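You operate a simulated robot arm through the tools that you are given. There is no shell and no other tool. Be economical: measure what you need, move in short steps, check, and stop when the job is done.

You are at the controls of a simulated robot arm. One attempt, no reset.

## Task
Stack the 27 mm curd block from the top of the cloth table on top of the 74 mm curd block.
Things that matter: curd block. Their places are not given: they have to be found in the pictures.

Only the result counts: the job must be done as asked and must still hold three seconds after the hand-in. Knocking over, shifting, dropping, spilling or breaking anything else fails it.

## Robot
A 7-joint arm with a two-finger parallel gripper, fixed in place. Base frame: the origin is at the foot of the arm, x ahead of it, y to its left, z up; the work surface is at about z = 800. Lengths are in mm, angles in degrees, forces in N, time in s.
With the tool pointing down near the work surface it reaches from about 240 to 680 mm from the base axis. Its first joint turns from -66.0 to 66.0 degrees. Payload 2.4 kg.
The tool frame sits at the grasp point between the pads (the TCP): z along the fingers, y along the line on which they close. The tips reach 30 mm beyond it. The gripper opens to 94 mm. The fingers are 28 mm wide and 10 mm thick; the gripper's body (50 by 96 mm) begins 55 mm behind the TCP.
Orientation is that of the tool frame in the base frame, as a unit quaternion [x, y, z, w]. With the fingers straight down and closing along the base's y, the tool's x points along the base's -x, its y along +y and its z along -z.

## Interface
- The arm moves only by the tool move_arm. Its argument "plan" is a list that holds one entry, the list of rows, each a list of 5 numbers: the shift along the tool's x, y, z in mm, then the turn about the tool's z in degrees, then the gripper command, from -1 (fully open) to 1 (shut), values between in proportion. In form: [[[x, y, z, yaw, fingers], ...]]. A call has 1 to 12 rows; each row shifts and turns the commanded pose from where the row before left it, along the tool's axes as they then stand. Each row takes 0.2 s and may step no farther than 50 mm and 8.6 degrees from the row before; otherwise, or with a gripper value out of range, the whole call is refused. A pose out of reach is approached as far as the arm can. The call stops where the force on the tool passes 40 N (or 10 N more than at its start, if that is more) or the arm is blocked; 0.2 s more then pass. Each finger travels about 153 mm/s and halts on what it meets, pressing with about 24 N; the grip force reading is that of the motor and also rises with nothing between the fingers. The clock runs only during rows and for 0.2 s after the last one: add rows that do not move to give the fingers time. The reply holds the time, the measured pose of the TCP, the force on the tool along the base axes, the opening and the grip force, in the units named above and with some noise.
- Cameras (640 x 400 px; columns grow to the right, rows downward): "scene" is fixed at [36.1, 474.6, 1453.2]; the picture's right is [-0.75, -0.66, 0.00], its down [-0.37, 0.42, -0.83] and it looks along [0.55, -0.62, -0.56] (base axes); focal length 310 px, centre (320, 200). "wrist" rides on the gripper at [-37, 0, -58] in the tool frame; the picture's right is [0.00, -1.00, 0.00], its down [0.97, 0.00, -0.24] and it looks along [0.24, 0.00, 0.97] (tool axes); focal length 218 px, centre (320, 200).
- grab_frame(camera): a new picture of that camera. The clock stands still meanwhile.
- measure_at(camera, pixels): for up to 12 pixels [column, row] of the newest picture of that camera ("zoom" is the newest enlarged one), the place [x, y, z] in the base frame of the surface seen there, good to about 2 mm, but the place of the scene camera against the robot may be out by one fixed shift of up to 12 mm in any direction. The clock stands still meanwhile.
- close_up(camera, box): a new picture of the part [left, top, right, bottom] of that camera's present view, enlarged. The clock stands still meanwhile.
- sign_off(): hands the job in; it is judged then, once.

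Keep the steps short. Do not move on a guess: measure, check each grasp and each placing, and mend mistakes. In all there are 60 turns and 22 pictures (those below and enlarged ones count). Leave the gripper open and the arm clear of the work at the hand-in unless told otherwise, and finish with a single line.

The tools are called after "Call:" as name(argument=value, ...) on one line, values as JSON. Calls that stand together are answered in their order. move_arm: Moves the arm, as the interface text tells. Its arguments: {"type":"object","properties":{"plan":{"type":"array","items":{"type":"array","items":{"type":"array","items":{"type":"number"}}}}},"required":["plan"]} The other tools are called the same way: grab_frame (camera) takes a picture; measure_at (camera, pixels) gives the place of the surface under pixels of a picture; close_up (camera, box) takes an enlarged picture of a part of a camera's view; sign_off () hands the job in.

At the start:

```text
time: 0.0
position: [395.4, -160.8, 1057.9]
ee_rot: [0.0, 1.0, 0.0, 0.0]
ft_force: [0.5, -0.2, -0.3]
width: 93.9
finger_force: 0.1
```

scene: 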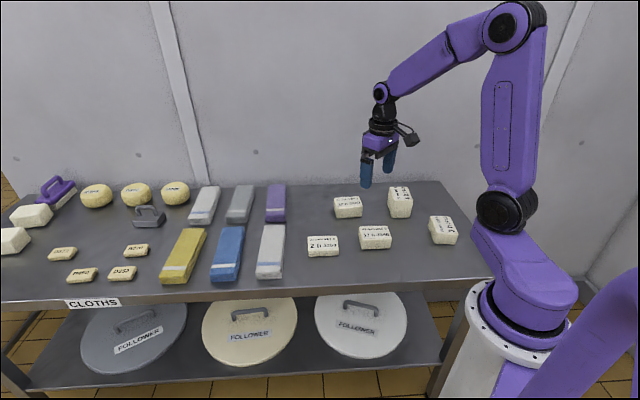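
wrist: 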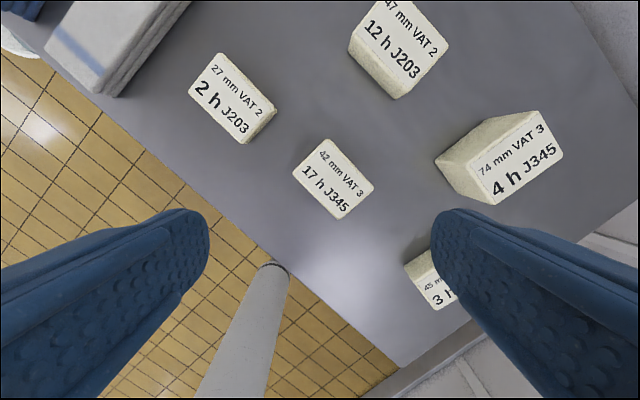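

The wrist picture shows the 27 mm block near (233,98) and the 74 mm block near (520,155). I'll measure their top corners and the table beside them.

Call:
measure_at(camera="wrist", pixels=[[217, 56], [273, 103], [243, 141], [191, 92], [233, 98], [481, 156], [545, 112], [560, 158], [494, 202], [520, 157], [300, 100], [420, 195]])

Call:
close_up(camera="wrist", box=[170, 0, 590, 262])

Call:
close_up(camera="scene", box=[250, 160, 490, 310])

```text
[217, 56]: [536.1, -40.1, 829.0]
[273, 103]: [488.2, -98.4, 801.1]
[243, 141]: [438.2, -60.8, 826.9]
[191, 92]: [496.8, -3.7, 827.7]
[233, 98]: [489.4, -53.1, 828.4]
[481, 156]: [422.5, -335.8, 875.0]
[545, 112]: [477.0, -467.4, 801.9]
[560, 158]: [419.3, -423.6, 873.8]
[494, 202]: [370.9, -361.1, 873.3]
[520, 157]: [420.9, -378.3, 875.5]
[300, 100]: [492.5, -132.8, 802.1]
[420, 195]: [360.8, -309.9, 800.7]
```

```text
1.52 times, centred on (380, 131) of wrist
```

zoom: 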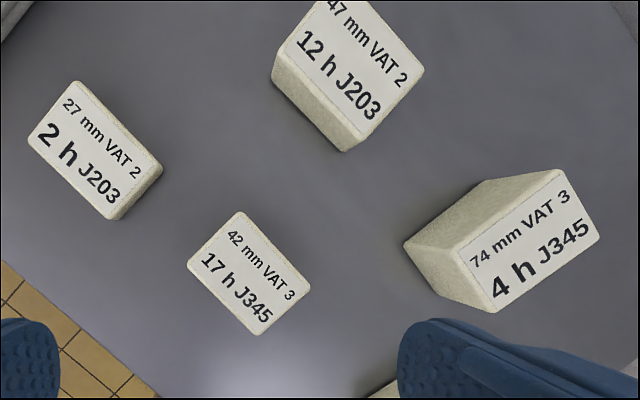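

```text
2.67 times, centred on (370, 235) of scene
```

zoom: 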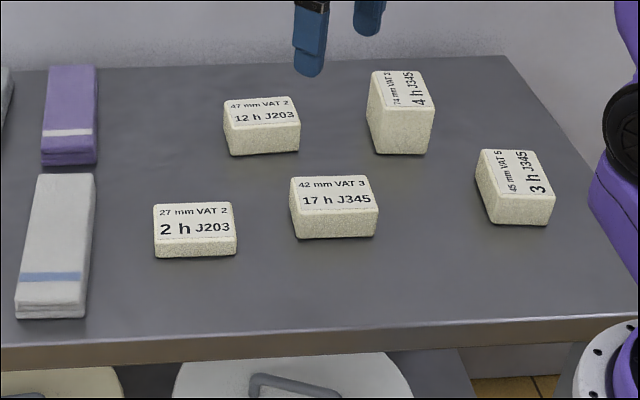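

The 27 mm block is centred near (487,-50), with its long side at about 45°. I'll measure the 74 mm top face more tightly, just inside its corners.

Call:
measure_at(camera="wrist", pixels=[[480, 165], [535, 115], [558, 156], [495, 200], [271, 108], [218, 58], [193, 92], [242, 138], [515, 140], [527, 179], [488, 183], [547, 135]])

```text
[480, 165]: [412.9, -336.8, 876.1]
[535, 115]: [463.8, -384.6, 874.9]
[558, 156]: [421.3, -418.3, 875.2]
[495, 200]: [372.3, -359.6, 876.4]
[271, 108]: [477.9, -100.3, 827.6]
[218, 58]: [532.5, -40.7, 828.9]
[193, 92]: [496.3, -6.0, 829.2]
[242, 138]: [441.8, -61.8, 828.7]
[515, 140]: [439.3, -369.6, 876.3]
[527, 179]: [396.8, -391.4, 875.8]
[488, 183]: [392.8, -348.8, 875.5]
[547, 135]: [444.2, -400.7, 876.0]
```

Both blocks are located: the 27 mm block centre is (487,-52) with its short side at about 136°, and the 74 mm top centre is (418,-375, 876). I'll move above the 27 mm block and turn by -46°, staying high.

Call:
move_arm(plan=[[[-22.9, 27.2, 0, 0, -1], [-22.9, 27.2, 0, 0, -1], [-22.9, 27.2, 0, 0, -1], [-23, 27, 0, 0, -1], [0, 0, 20, -7.7, -1], [0, 0, 20, -7.7, -1], [0, 0, 20, -7.7, -1], [0, 0, 20, -7.7, -1], [0, 0, 20, -7.7, -1], [0, 0, 20, -7.5, -1], [0, 0, 0, 0, -1]]])

Call:
grab_frame(camera="wrist")

```text
time: 2.4
position: [486.8, -53.1, 937.6]
ee_rot: [-0.391, 0.92, 0.0, 0.0]
ft_force: [0.0, -0.1, 0.3]
width: 93.9
finger_force: 0.0
```

```text
17 pictures are left
```

wrist: 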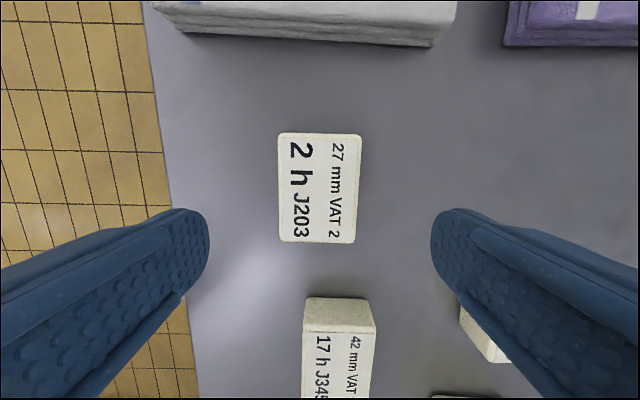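

The block sits almost square between the fingers, with a slight tilt. I'll measure its corners for a fine correction.

Call:
measure_at(camera="wrist", pixels=[[282, 138], [357, 140], [351, 238], [284, 236], [279, 180], [356, 188], [320, 190], [312, 300], [365, 300], [390, 190]])

```text
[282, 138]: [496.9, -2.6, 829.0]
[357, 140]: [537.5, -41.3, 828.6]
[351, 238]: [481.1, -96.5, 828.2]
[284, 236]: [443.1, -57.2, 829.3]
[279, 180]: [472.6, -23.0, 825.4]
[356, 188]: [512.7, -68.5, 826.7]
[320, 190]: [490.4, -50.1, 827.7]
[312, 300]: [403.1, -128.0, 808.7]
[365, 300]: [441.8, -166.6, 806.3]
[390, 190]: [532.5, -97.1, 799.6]
```

The refined centre is (489.6,-49.4) with the long side at 45°. I'll correct by (-4.7, +0.5) and +1°, then go down to TCP z of about 836 with tips about 5 mm above the table.

Call:
move_arm(plan=[[[-4.7, 0.5, 0, 1, -1], [0, 0, 30, 0, -1], [0, 0, 30, 0, -1], [0, 0, 25, 0, -1], [0, 0, 16.5, 0, -1], [0, 0, 0, 0, -1]]])

Call:
grab_frame(camera="wrist")

```text
time: 3.8
position: [491.3, -46.7, 837.2]
ee_rot: [-0.383, 0.924, 0.0, 0.0]
ft_force: [-0.6, -0.1, 0.9]
width: 94.0
finger_force: 0.1
```

```text
16 pictures are left
```

wrist: 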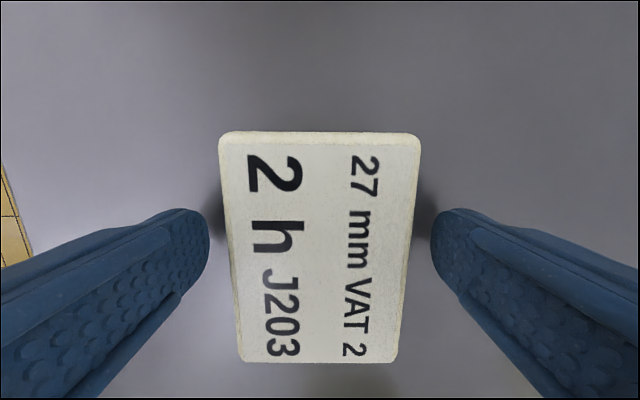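

The block is centred between the fingers. I'll close on it and wait.

Call:
move_arm(plan=[[[0, 0, 0, 0, 0], [0, 0, 0, 0, 1], [0, 0, 0, 0, 1], [0, 0, 0, 0, 1]]])

```text
time: 4.8
position: [489.6, -46.3, 836.2]
ee_rot: [-0.383, 0.924, 0.0, 0.0]
ft_force: [-0.4, 0.2, 0.7]
width: 64.3
finger_force: 24.3
```

The fingers stopped at 64 mm with 24 N, so the block is gripped. I'll lift gently and look.

Call:
move_arm(plan=[[[0, 0, -10, 0, 1], [0, 0, -30, 0, 1], [0, 0, -40, 0, 1], [0, 0, -40, 0, 1], [0, 0, -20, 0, 1], [0, 0, 0, 0, 1]]])

Call:
grab_frame(camera="wrist")

```text
time: 6.2
position: [490.1, -46.9, 976.9]
ee_rot: [-0.382, 0.924, 0.0, 0.0]
ft_force: [-0.6, 0.2, -0.1]
width: 0.0
finger_force: 24.3
```

```text
15 pictures are left
```

wrist: 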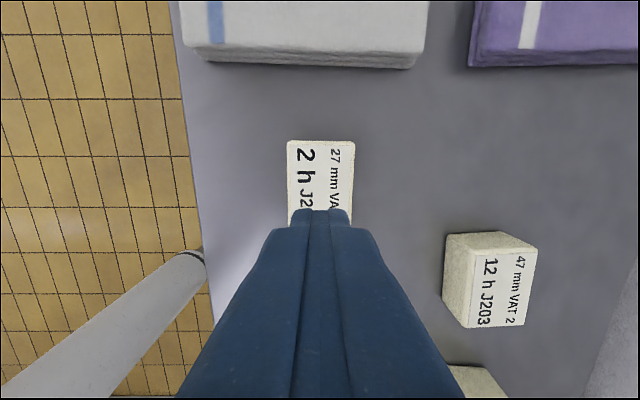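

The block slipped out of the grip: the width reads 0 and it is still on the table. I'll open and re-measure; next time I'll grip lower.

Call:
move_arm(plan=[[[0, 0, 10, 0, -1], [0, 0, 10, 0, -1], [0, 0, 10, 0, -1], [0, 0, 0, 0, -1]]])

Call:
grab_frame(camera="wrist")

Call:
measure_at(camera="wrist", pixels=[[292, 145], [349, 145], [320, 160], [320, 180], [260, 180], [390, 180], [260, 210], [390, 210]])

```text
time: 7.2
position: [489.2, -47.9, 946.6]
ee_rot: [-0.383, 0.924, 0.001, 0.001]
ft_force: [1.0, 0.3, -0.3]
width: 94.3
finger_force: 0.2
```

```text
14 pictures are left
```

wrist: 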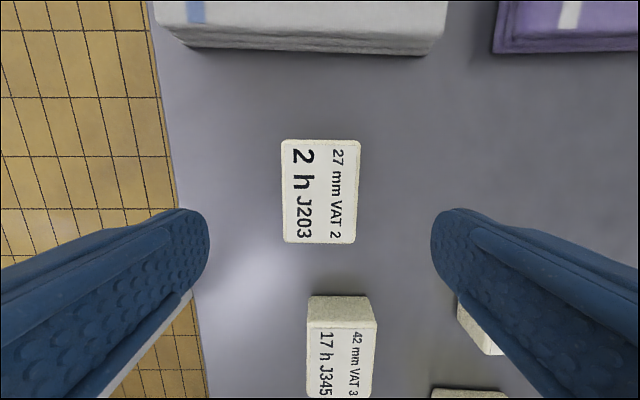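

```text
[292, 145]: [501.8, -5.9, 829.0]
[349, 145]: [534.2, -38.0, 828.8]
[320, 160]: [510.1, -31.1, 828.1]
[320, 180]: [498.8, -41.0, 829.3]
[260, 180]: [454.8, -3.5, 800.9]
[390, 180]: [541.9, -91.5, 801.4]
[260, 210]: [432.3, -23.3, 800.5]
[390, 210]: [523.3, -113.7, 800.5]
```

The block is still upright and flat. I'll measure its corners.

Call:
measure_at(camera="wrist", pixels=[[285, 144], [357, 144], [352, 239], [286, 238], [320, 145], [320, 238], [285, 190], [354, 190]])

```text
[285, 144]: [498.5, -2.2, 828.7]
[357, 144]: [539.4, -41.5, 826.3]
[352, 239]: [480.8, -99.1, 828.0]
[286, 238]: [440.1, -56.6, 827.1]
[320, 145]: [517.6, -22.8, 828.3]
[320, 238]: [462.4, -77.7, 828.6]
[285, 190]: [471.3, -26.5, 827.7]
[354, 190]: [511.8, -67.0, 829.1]
```

The centre is (489.7,-49.9), still at 45°. I'll go down again, this time to TCP z of about 833 (tips about 2 mm above the table), close, and take a picture before lifting.

Call:
move_arm(plan=[[[1, -1.7, 0, 0, -1], [0, 0, 35, 0, -1], [0, 0, 35, 0, -1], [0, 0, 30, 0, -1], [0, 0, 10, 0, -1], [0, 0, 3.5, 0, -1], [0, 0, 0, 0, -1]]])

```text
time: 8.8
position: [490.1, -48.2, 832.7]
ee_rot: [-0.383, 0.924, -0.001, 0.0]
ft_force: [-0.4, 0.2, -0.7]
width: 93.9
finger_force: 0.2
```

I'm at 832.7 with no contact force. Closing now, with extra time to settle.

Call:
move_arm(plan=[[[0, 0, 0, 0, -0.2], [0, 0, 0, 0, 1], [0, 0, 0, 0, 1], [0, 0, 0, 0, 1], [0, 0, 0, 0, 1]]])

Call:
grab_frame(camera="wrist")

```text
time: 10.0
position: [489.9, -47.8, 832.6]
ee_rot: [-0.383, 0.924, 0.0, 0.0]
ft_force: [0.5, 0.0, -0.3]
width: 64.7
finger_force: 23.9
```

```text
13 pictures are left
```

wrist: 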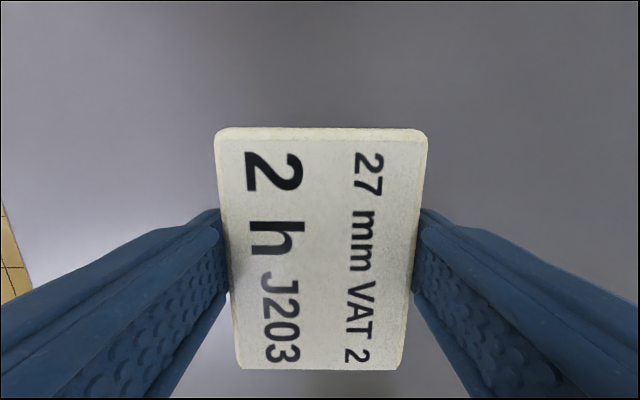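

Both pads lie flat on the block's sides. I'll lift very slowly and watch the width.

Call:
move_arm(plan=[[[0, 0, -2, 0, 1], [0, 0, -3, 0, 1], [0, 0, -3, 0, 1], [0, 0, -4, 0, 1], [0, 0, 0, 0, 1]]])

Call:
grab_frame(camera="wrist")

```text
time: 11.2
position: [491.6, -49.2, 845.7]
ee_rot: [-0.383, 0.924, 0.0, 0.001]
ft_force: [0.5, 0.0, -1.9]
width: 64.9
finger_force: 23.9
```

```text
12 pictures are left
```

wrist: 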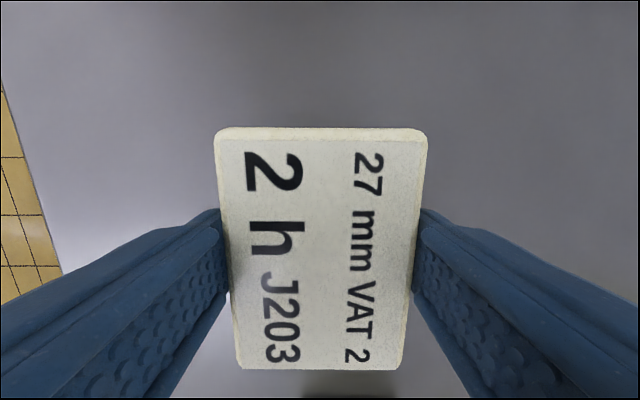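

It's holding: the picture is unchanged and the force shows the weight. I'll continue up in gentle steps.

Call:
move_arm(plan=[[[0, 0, -4, 0, 1], [0, 0, -6, 0, 1], [0, 0, -8, 0, 1], [0, 0, -10, 0, 1], [0, 0, -10, 0, 1], [0, 0, -10, 0, 1], [0, 0, -10, 0, 1], [0, 0, -10, 0, 1], [0, 0, -10, 0, 1], [0, 0, -8, 0, 1], [0, 0, -6, 0, 1], [0, 0, -3, 0, 1]]])

```text
time: 13.8
position: [491.0, -49.0, 940.2]
ee_rot: [-0.383, 0.924, -0.001, 0.0]
ft_force: [-0.4, -0.4, -3.0]
width: 64.3
finger_force: 23.9
```

It's held at 940 mm, safely above everything. The 74 mm block's long side runs at about -52°, so I'll turn the tool +97° (base -97°) here to line them up.

Call:
move_arm(plan=[[[0, 0, 0, 5, 1], [0, 0, 0, 8, 1], [0, 0, 0, 8.5, 1], [0, 0, 0, 8.5, 1], [0, 0, 0, 8.5, 1], [0, 0, 0, 8.5, 1], [0, 0, 0, 8.5, 1], [0, 0, 0, 8.5, 1], [0, 0, 0, 8.5, 1], [0, 0, 0, 8.5, 1], [0, 0, 0, 8, 1], [0, 0, 0, 8, 1]]])

```text
time: 16.4
position: [490.0, -50.2, 941.9]
ee_rot: [0.44, 0.898, 0.0, 0.0]
ft_force: [-0.7, -0.6, -1.5]
width: 64.6
finger_force: 24.3
```

It's still held after the turn. I'll carry it about 180 mm towards the 74 mm block and look.

Call:
move_arm(plan=[[[-3, -4, 0, 0, 1], [-8, -10, 0, 0, 1], [-12, -15, 0, 0, 1], [-14, -17, 0, 0, 1], [-14, -17, 0, 0, 1], [-14, -17, 0, 0, 1], [-14, -17, 0, 0, 1], [-14, -17, 0, 0, 1], [-10, -13, 0, 0, 1], [-7, -8, 0, 0, 1], [-4, -5, 0, 0, 1], [0, 0, 0, 0, 1]]])

Call:
grab_frame(camera="wrist")

```text
time: 19.0
position: [450.7, -225.2, 939.4]
ee_rot: [0.439, 0.899, 0.0, 0.0]
ft_force: [-0.2, -0.4, -1.5]
width: 64.5
finger_force: 24.1
```

```text
11 pictures are left
```

wrist: 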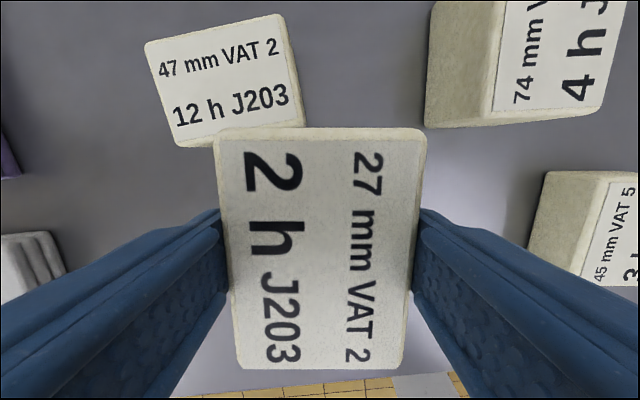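

The 74 mm block is at the upper right, partly out of the picture. I'll shift across 120 mm and rise 60 mm to see its whole top.

Call:
move_arm(plan=[[[0, -4, -3, 0, 1], [0, -10, -5, 0, 1], [0, -14, -7, 0, 1], [0, -14, -7, 0, 1], [0, -14, -7, 0, 1], [0, -14, -7, 0, 1], [0, -14, -7, 0, 1], [0, -14, -7, 0, 1], [0, -12, -5, 0, 1], [0, -7, -3, 0, 1], [0, -3, -2, 0, 1], [0, 0, 0, 0, 1]]])

Call:
grab_frame(camera="wrist")

```text
time: 21.6
position: [355.7, -299.1, 1001.5]
ee_rot: [0.438, 0.899, 0.0, 0.0]
ft_force: [0.5, 0.0, -1.1]
width: 64.4
finger_force: 24.6
```

```text
10 pictures are left
```

wrist: 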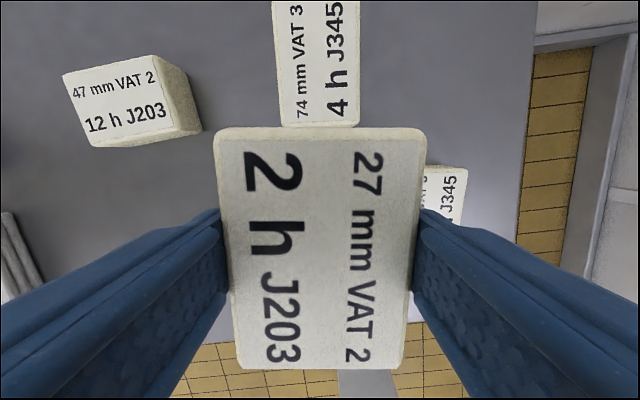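

The 74 mm top face is now ahead at columns 275–360. I'll measure its edges, plus the held block's corners.

Call:
measure_at(camera="wrist", pixels=[[285, 123], [355, 123], [275, 8], [357, 8], [280, 65], [357, 65], [320, 125], [320, 60], [222, 142], [418, 142], [400, 362], [242, 362]])

```text
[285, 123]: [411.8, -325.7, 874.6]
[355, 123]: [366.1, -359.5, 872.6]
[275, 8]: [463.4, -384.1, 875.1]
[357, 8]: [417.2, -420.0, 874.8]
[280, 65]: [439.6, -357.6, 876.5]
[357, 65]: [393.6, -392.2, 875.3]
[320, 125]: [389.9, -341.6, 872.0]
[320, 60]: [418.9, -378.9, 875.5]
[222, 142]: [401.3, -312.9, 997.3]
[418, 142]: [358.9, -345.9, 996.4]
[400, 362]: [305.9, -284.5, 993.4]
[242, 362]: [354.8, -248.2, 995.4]
```

The 74 mm top centre is about (416,-374) at z 875.3, long side at -51°. The held block's centre is (355,-298) at -52°. So I move -96.6 along tool x and +1.5 along y, then lower to about 20 mm above and check.

Call:
move_arm(plan=[[[-4, 0, 0, 0, 1], [-10, 0.5, 0, 0, 1], [-14, 0.5, 0, 0, 1], [-14, 0.5, 0, 0, 1], [-14, 0, 0, 0, 1], [-14, 0, 0, 0, 1], [-12, 0, 0, 0, 1], [-8, 0, 0, 0, 1], [-4.6, 0, 0, 0, 1], [-2, 0, 0, 0, 1], [0, 0, 0, 0, 1]]])

Call:
move_arm(plan=[[[0, 0, 3, 0, 1], [0, 0, 6, 0, 1], [0, 0, 10, 0, 1], [0, 0, 10, 0, 1], [0, 0, 10, 0, 1], [0, 0, 10, 0, 1], [0, 0, 10, 0, 1], [0, 0, 6, 0, 1], [0, 0, 3, 0, 1], [0, 0, 0, 0, 1]]])

Call:
close_up(camera="scene", box=[320, 120, 480, 220])

```text
time: 24.0
position: [416.3, -373.7, 1001.0]
ee_rot: [0.438, 0.899, 0.001, 0.001]
ft_force: [0.1, 0.8, -1.3]
width: 64.4
finger_force: 24.0
```

```text
time: 26.2
position: [416.8, -374.2, 932.9]
ee_rot: [0.438, 0.899, 0.001, 0.0]
ft_force: [0.3, -1.3, -1.9]
width: 64.4
finger_force: 24.0
```

```text
4.00 times, centred on (400, 170) of scene
```

zoom: 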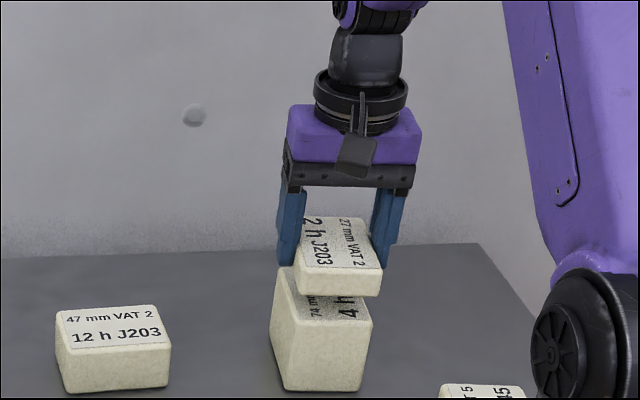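

The held block is right above the 74 mm block and looks lined up. I'll measure the visible front edges of both in this same picture.

Call:
measure_at(camera="zoom", pixels=[[300, 260], [376, 264], [340, 262], [302, 280], [374, 286], [340, 283], [292, 345], [365, 345], [330, 345], [285, 300], [330, 312], [277, 320]])

```text
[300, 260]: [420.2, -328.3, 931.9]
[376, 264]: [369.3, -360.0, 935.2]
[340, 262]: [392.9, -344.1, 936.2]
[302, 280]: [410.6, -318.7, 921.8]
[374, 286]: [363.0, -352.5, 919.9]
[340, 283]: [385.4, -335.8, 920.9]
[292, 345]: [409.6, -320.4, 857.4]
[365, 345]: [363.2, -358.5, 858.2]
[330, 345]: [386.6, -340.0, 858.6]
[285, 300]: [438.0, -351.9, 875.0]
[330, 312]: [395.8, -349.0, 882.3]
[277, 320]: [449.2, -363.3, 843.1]
```

The faces agree within about 4 mm: the held block is slightly towards the camera. I'll shift -2 mm along tool x and lower to just above contact.

Call:
move_arm(plan=[[[-2, 0, 3, 0, 1], [0, 0, 5, 0, 1], [0, 0, 5, 0, 1], [0, 0, 4, 0, 1], [0, 0, 3, 0, 1], [0, 0, 2, 0, 1], [0, 0, 0, 0, 1]]])

Call:
close_up(camera="scene", box=[360, 160, 440, 210])

```text
time: 27.8
position: [418.0, -376.6, 911.6]
ee_rot: [0.438, 0.899, 0.001, -0.001]
ft_force: [-1.1, -1.1, -1.1]
width: 64.4
finger_force: 24.5
```

```text
8.00 times, centred on (400, 185) of scene
```

zoom: 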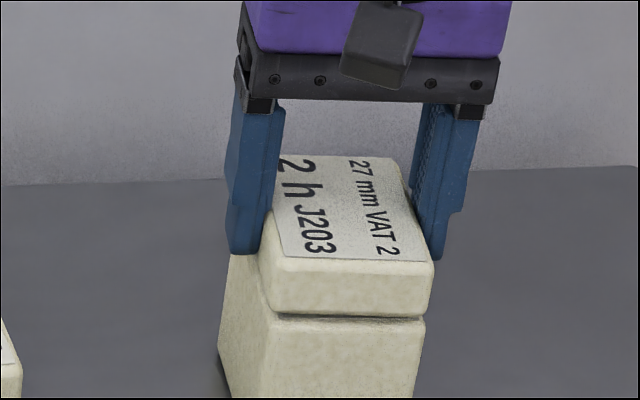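

The gap is only a few millimetres and alignment is good. I'll lower 1 mm per row, watching the force.

Call:
move_arm(plan=[[[0, 0, 1, 0, 1], [0, 0, 1, 0, 1], [0, 0, 0, 0, 1]]])

```text
time: 28.6
position: [417.2, -376.8, 908.0]
ee_rot: [0.439, 0.899, 0.0, 0.0]
ft_force: [0.1, -1.1, -1.9]
width: 64.6
finger_force: 24.3
```

The force is still only the weight (-1.9 N), so no contact yet. I'll go down in half-millimetre steps.

Call:
move_arm(plan=[[[0, 0, 0.5, 0, 1], [0, 0, 0.5, 0, 1], [0, 0, 0, 0, 1]]])

```text
time: 29.4
position: [417.0, -375.6, 907.2]
ee_rot: [0.439, 0.898, 0.0, 0.0]
ft_force: [0.2, 0.0, -2.0]
width: 64.7
finger_force: 24.3
```

Call:
move_arm(plan=[[[0, 0, 0.5, 0, 1], [0, 0, 0.5, 0, 1], [0, 0, 0, 0, 1]]])

```text
time: 30.2
position: [417.5, -375.1, 906.8]
ee_rot: [0.438, 0.899, -0.001, 0.0]
ft_force: [-3.3, 2.2, 13.0]
width: 64.6
finger_force: 23.8
```

Contact: the force rose to +13 N. I'll ease up 0.4 mm and open gradually.

Call:
move_arm(plan=[[[0, 0, -0.4, 0, 1], [0, 0, 0, 0, -0.4], [0, 0, 0, 0, -0.5], [0, 0, 0, 0, -0.7], [0, 0, 0, 0, -1], [0, 0, 0, 0, -1]]])

Call:
grab_frame(camera="wrist")

```text
time: 31.6
position: [416.4, -375.4, 906.6]
ee_rot: [0.438, 0.899, 0.0, 0.0]
ft_force: [-0.8, -0.1, 0.3]
width: 94.0
finger_force: 0.0
```

```text
7 pictures are left
```

wrist: 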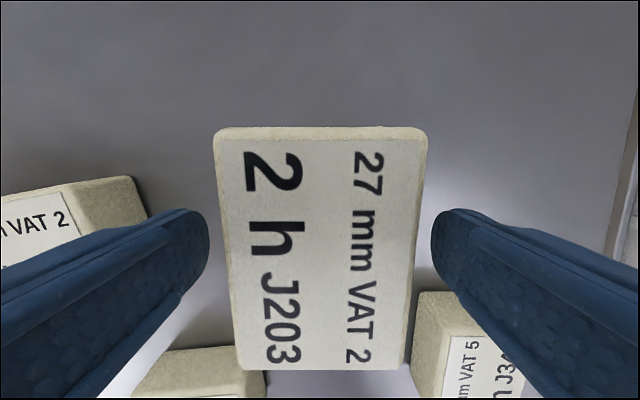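

The fingers are fully open with the block free between them. I'll go straight up, then look at the result.

Call:
move_arm(plan=[[[0, 0, -8, 0, -1], [0, 0, -15, 0, -1], [0, 0, -25, 0, -1], [0, 0, -30, 0, -1], [0, 0, -30, 0, -1], [0, 0, -30, 0, -1], [0, 0, 0, 0, -1]]])

Call:
close_up(camera="scene", box=[300, 120, 480, 260])

Call:
grab_frame(camera="wrist")

```text
time: 33.2
position: [417.3, -376.2, 1046.0]
ee_rot: [0.439, 0.899, -0.001, 0.001]
ft_force: [0.0, 0.0, 0.4]
width: 94.2
finger_force: 0.2
```

```text
2.86 times, centred on (390, 190) of scene
```

zoom: 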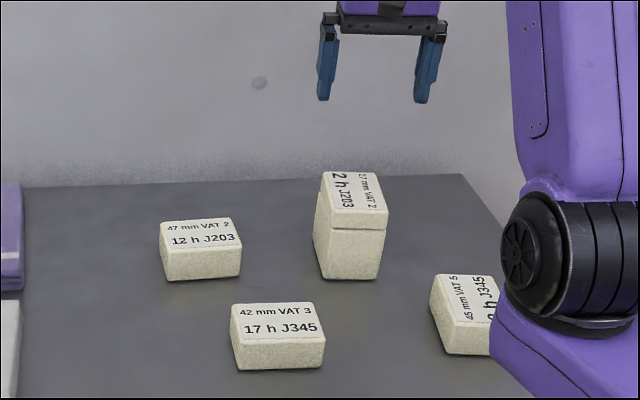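

```text
5 pictures are left
```

wrist: 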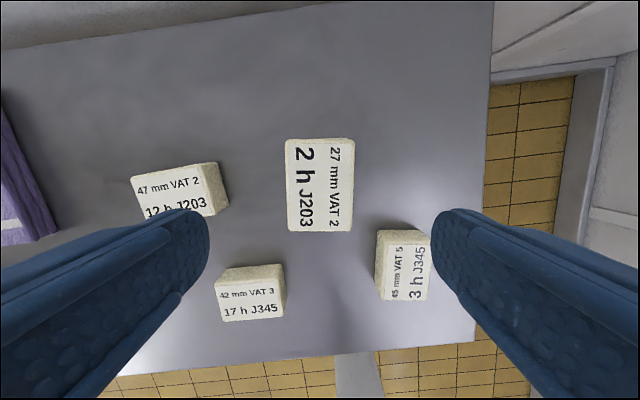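

The 27 mm block sits flat and aligned on the 74 mm block, the other blocks are where they were, and the gripper is open and well clear. Handing in.

Call:
sign_off()

```text
The job is handed in.
```

The 27 mm curd block is stacked on the 74 mm curd block, the gripper is open and clear, and the job is handed in; the first grip slipped with the block left standing on the table, and the second held.
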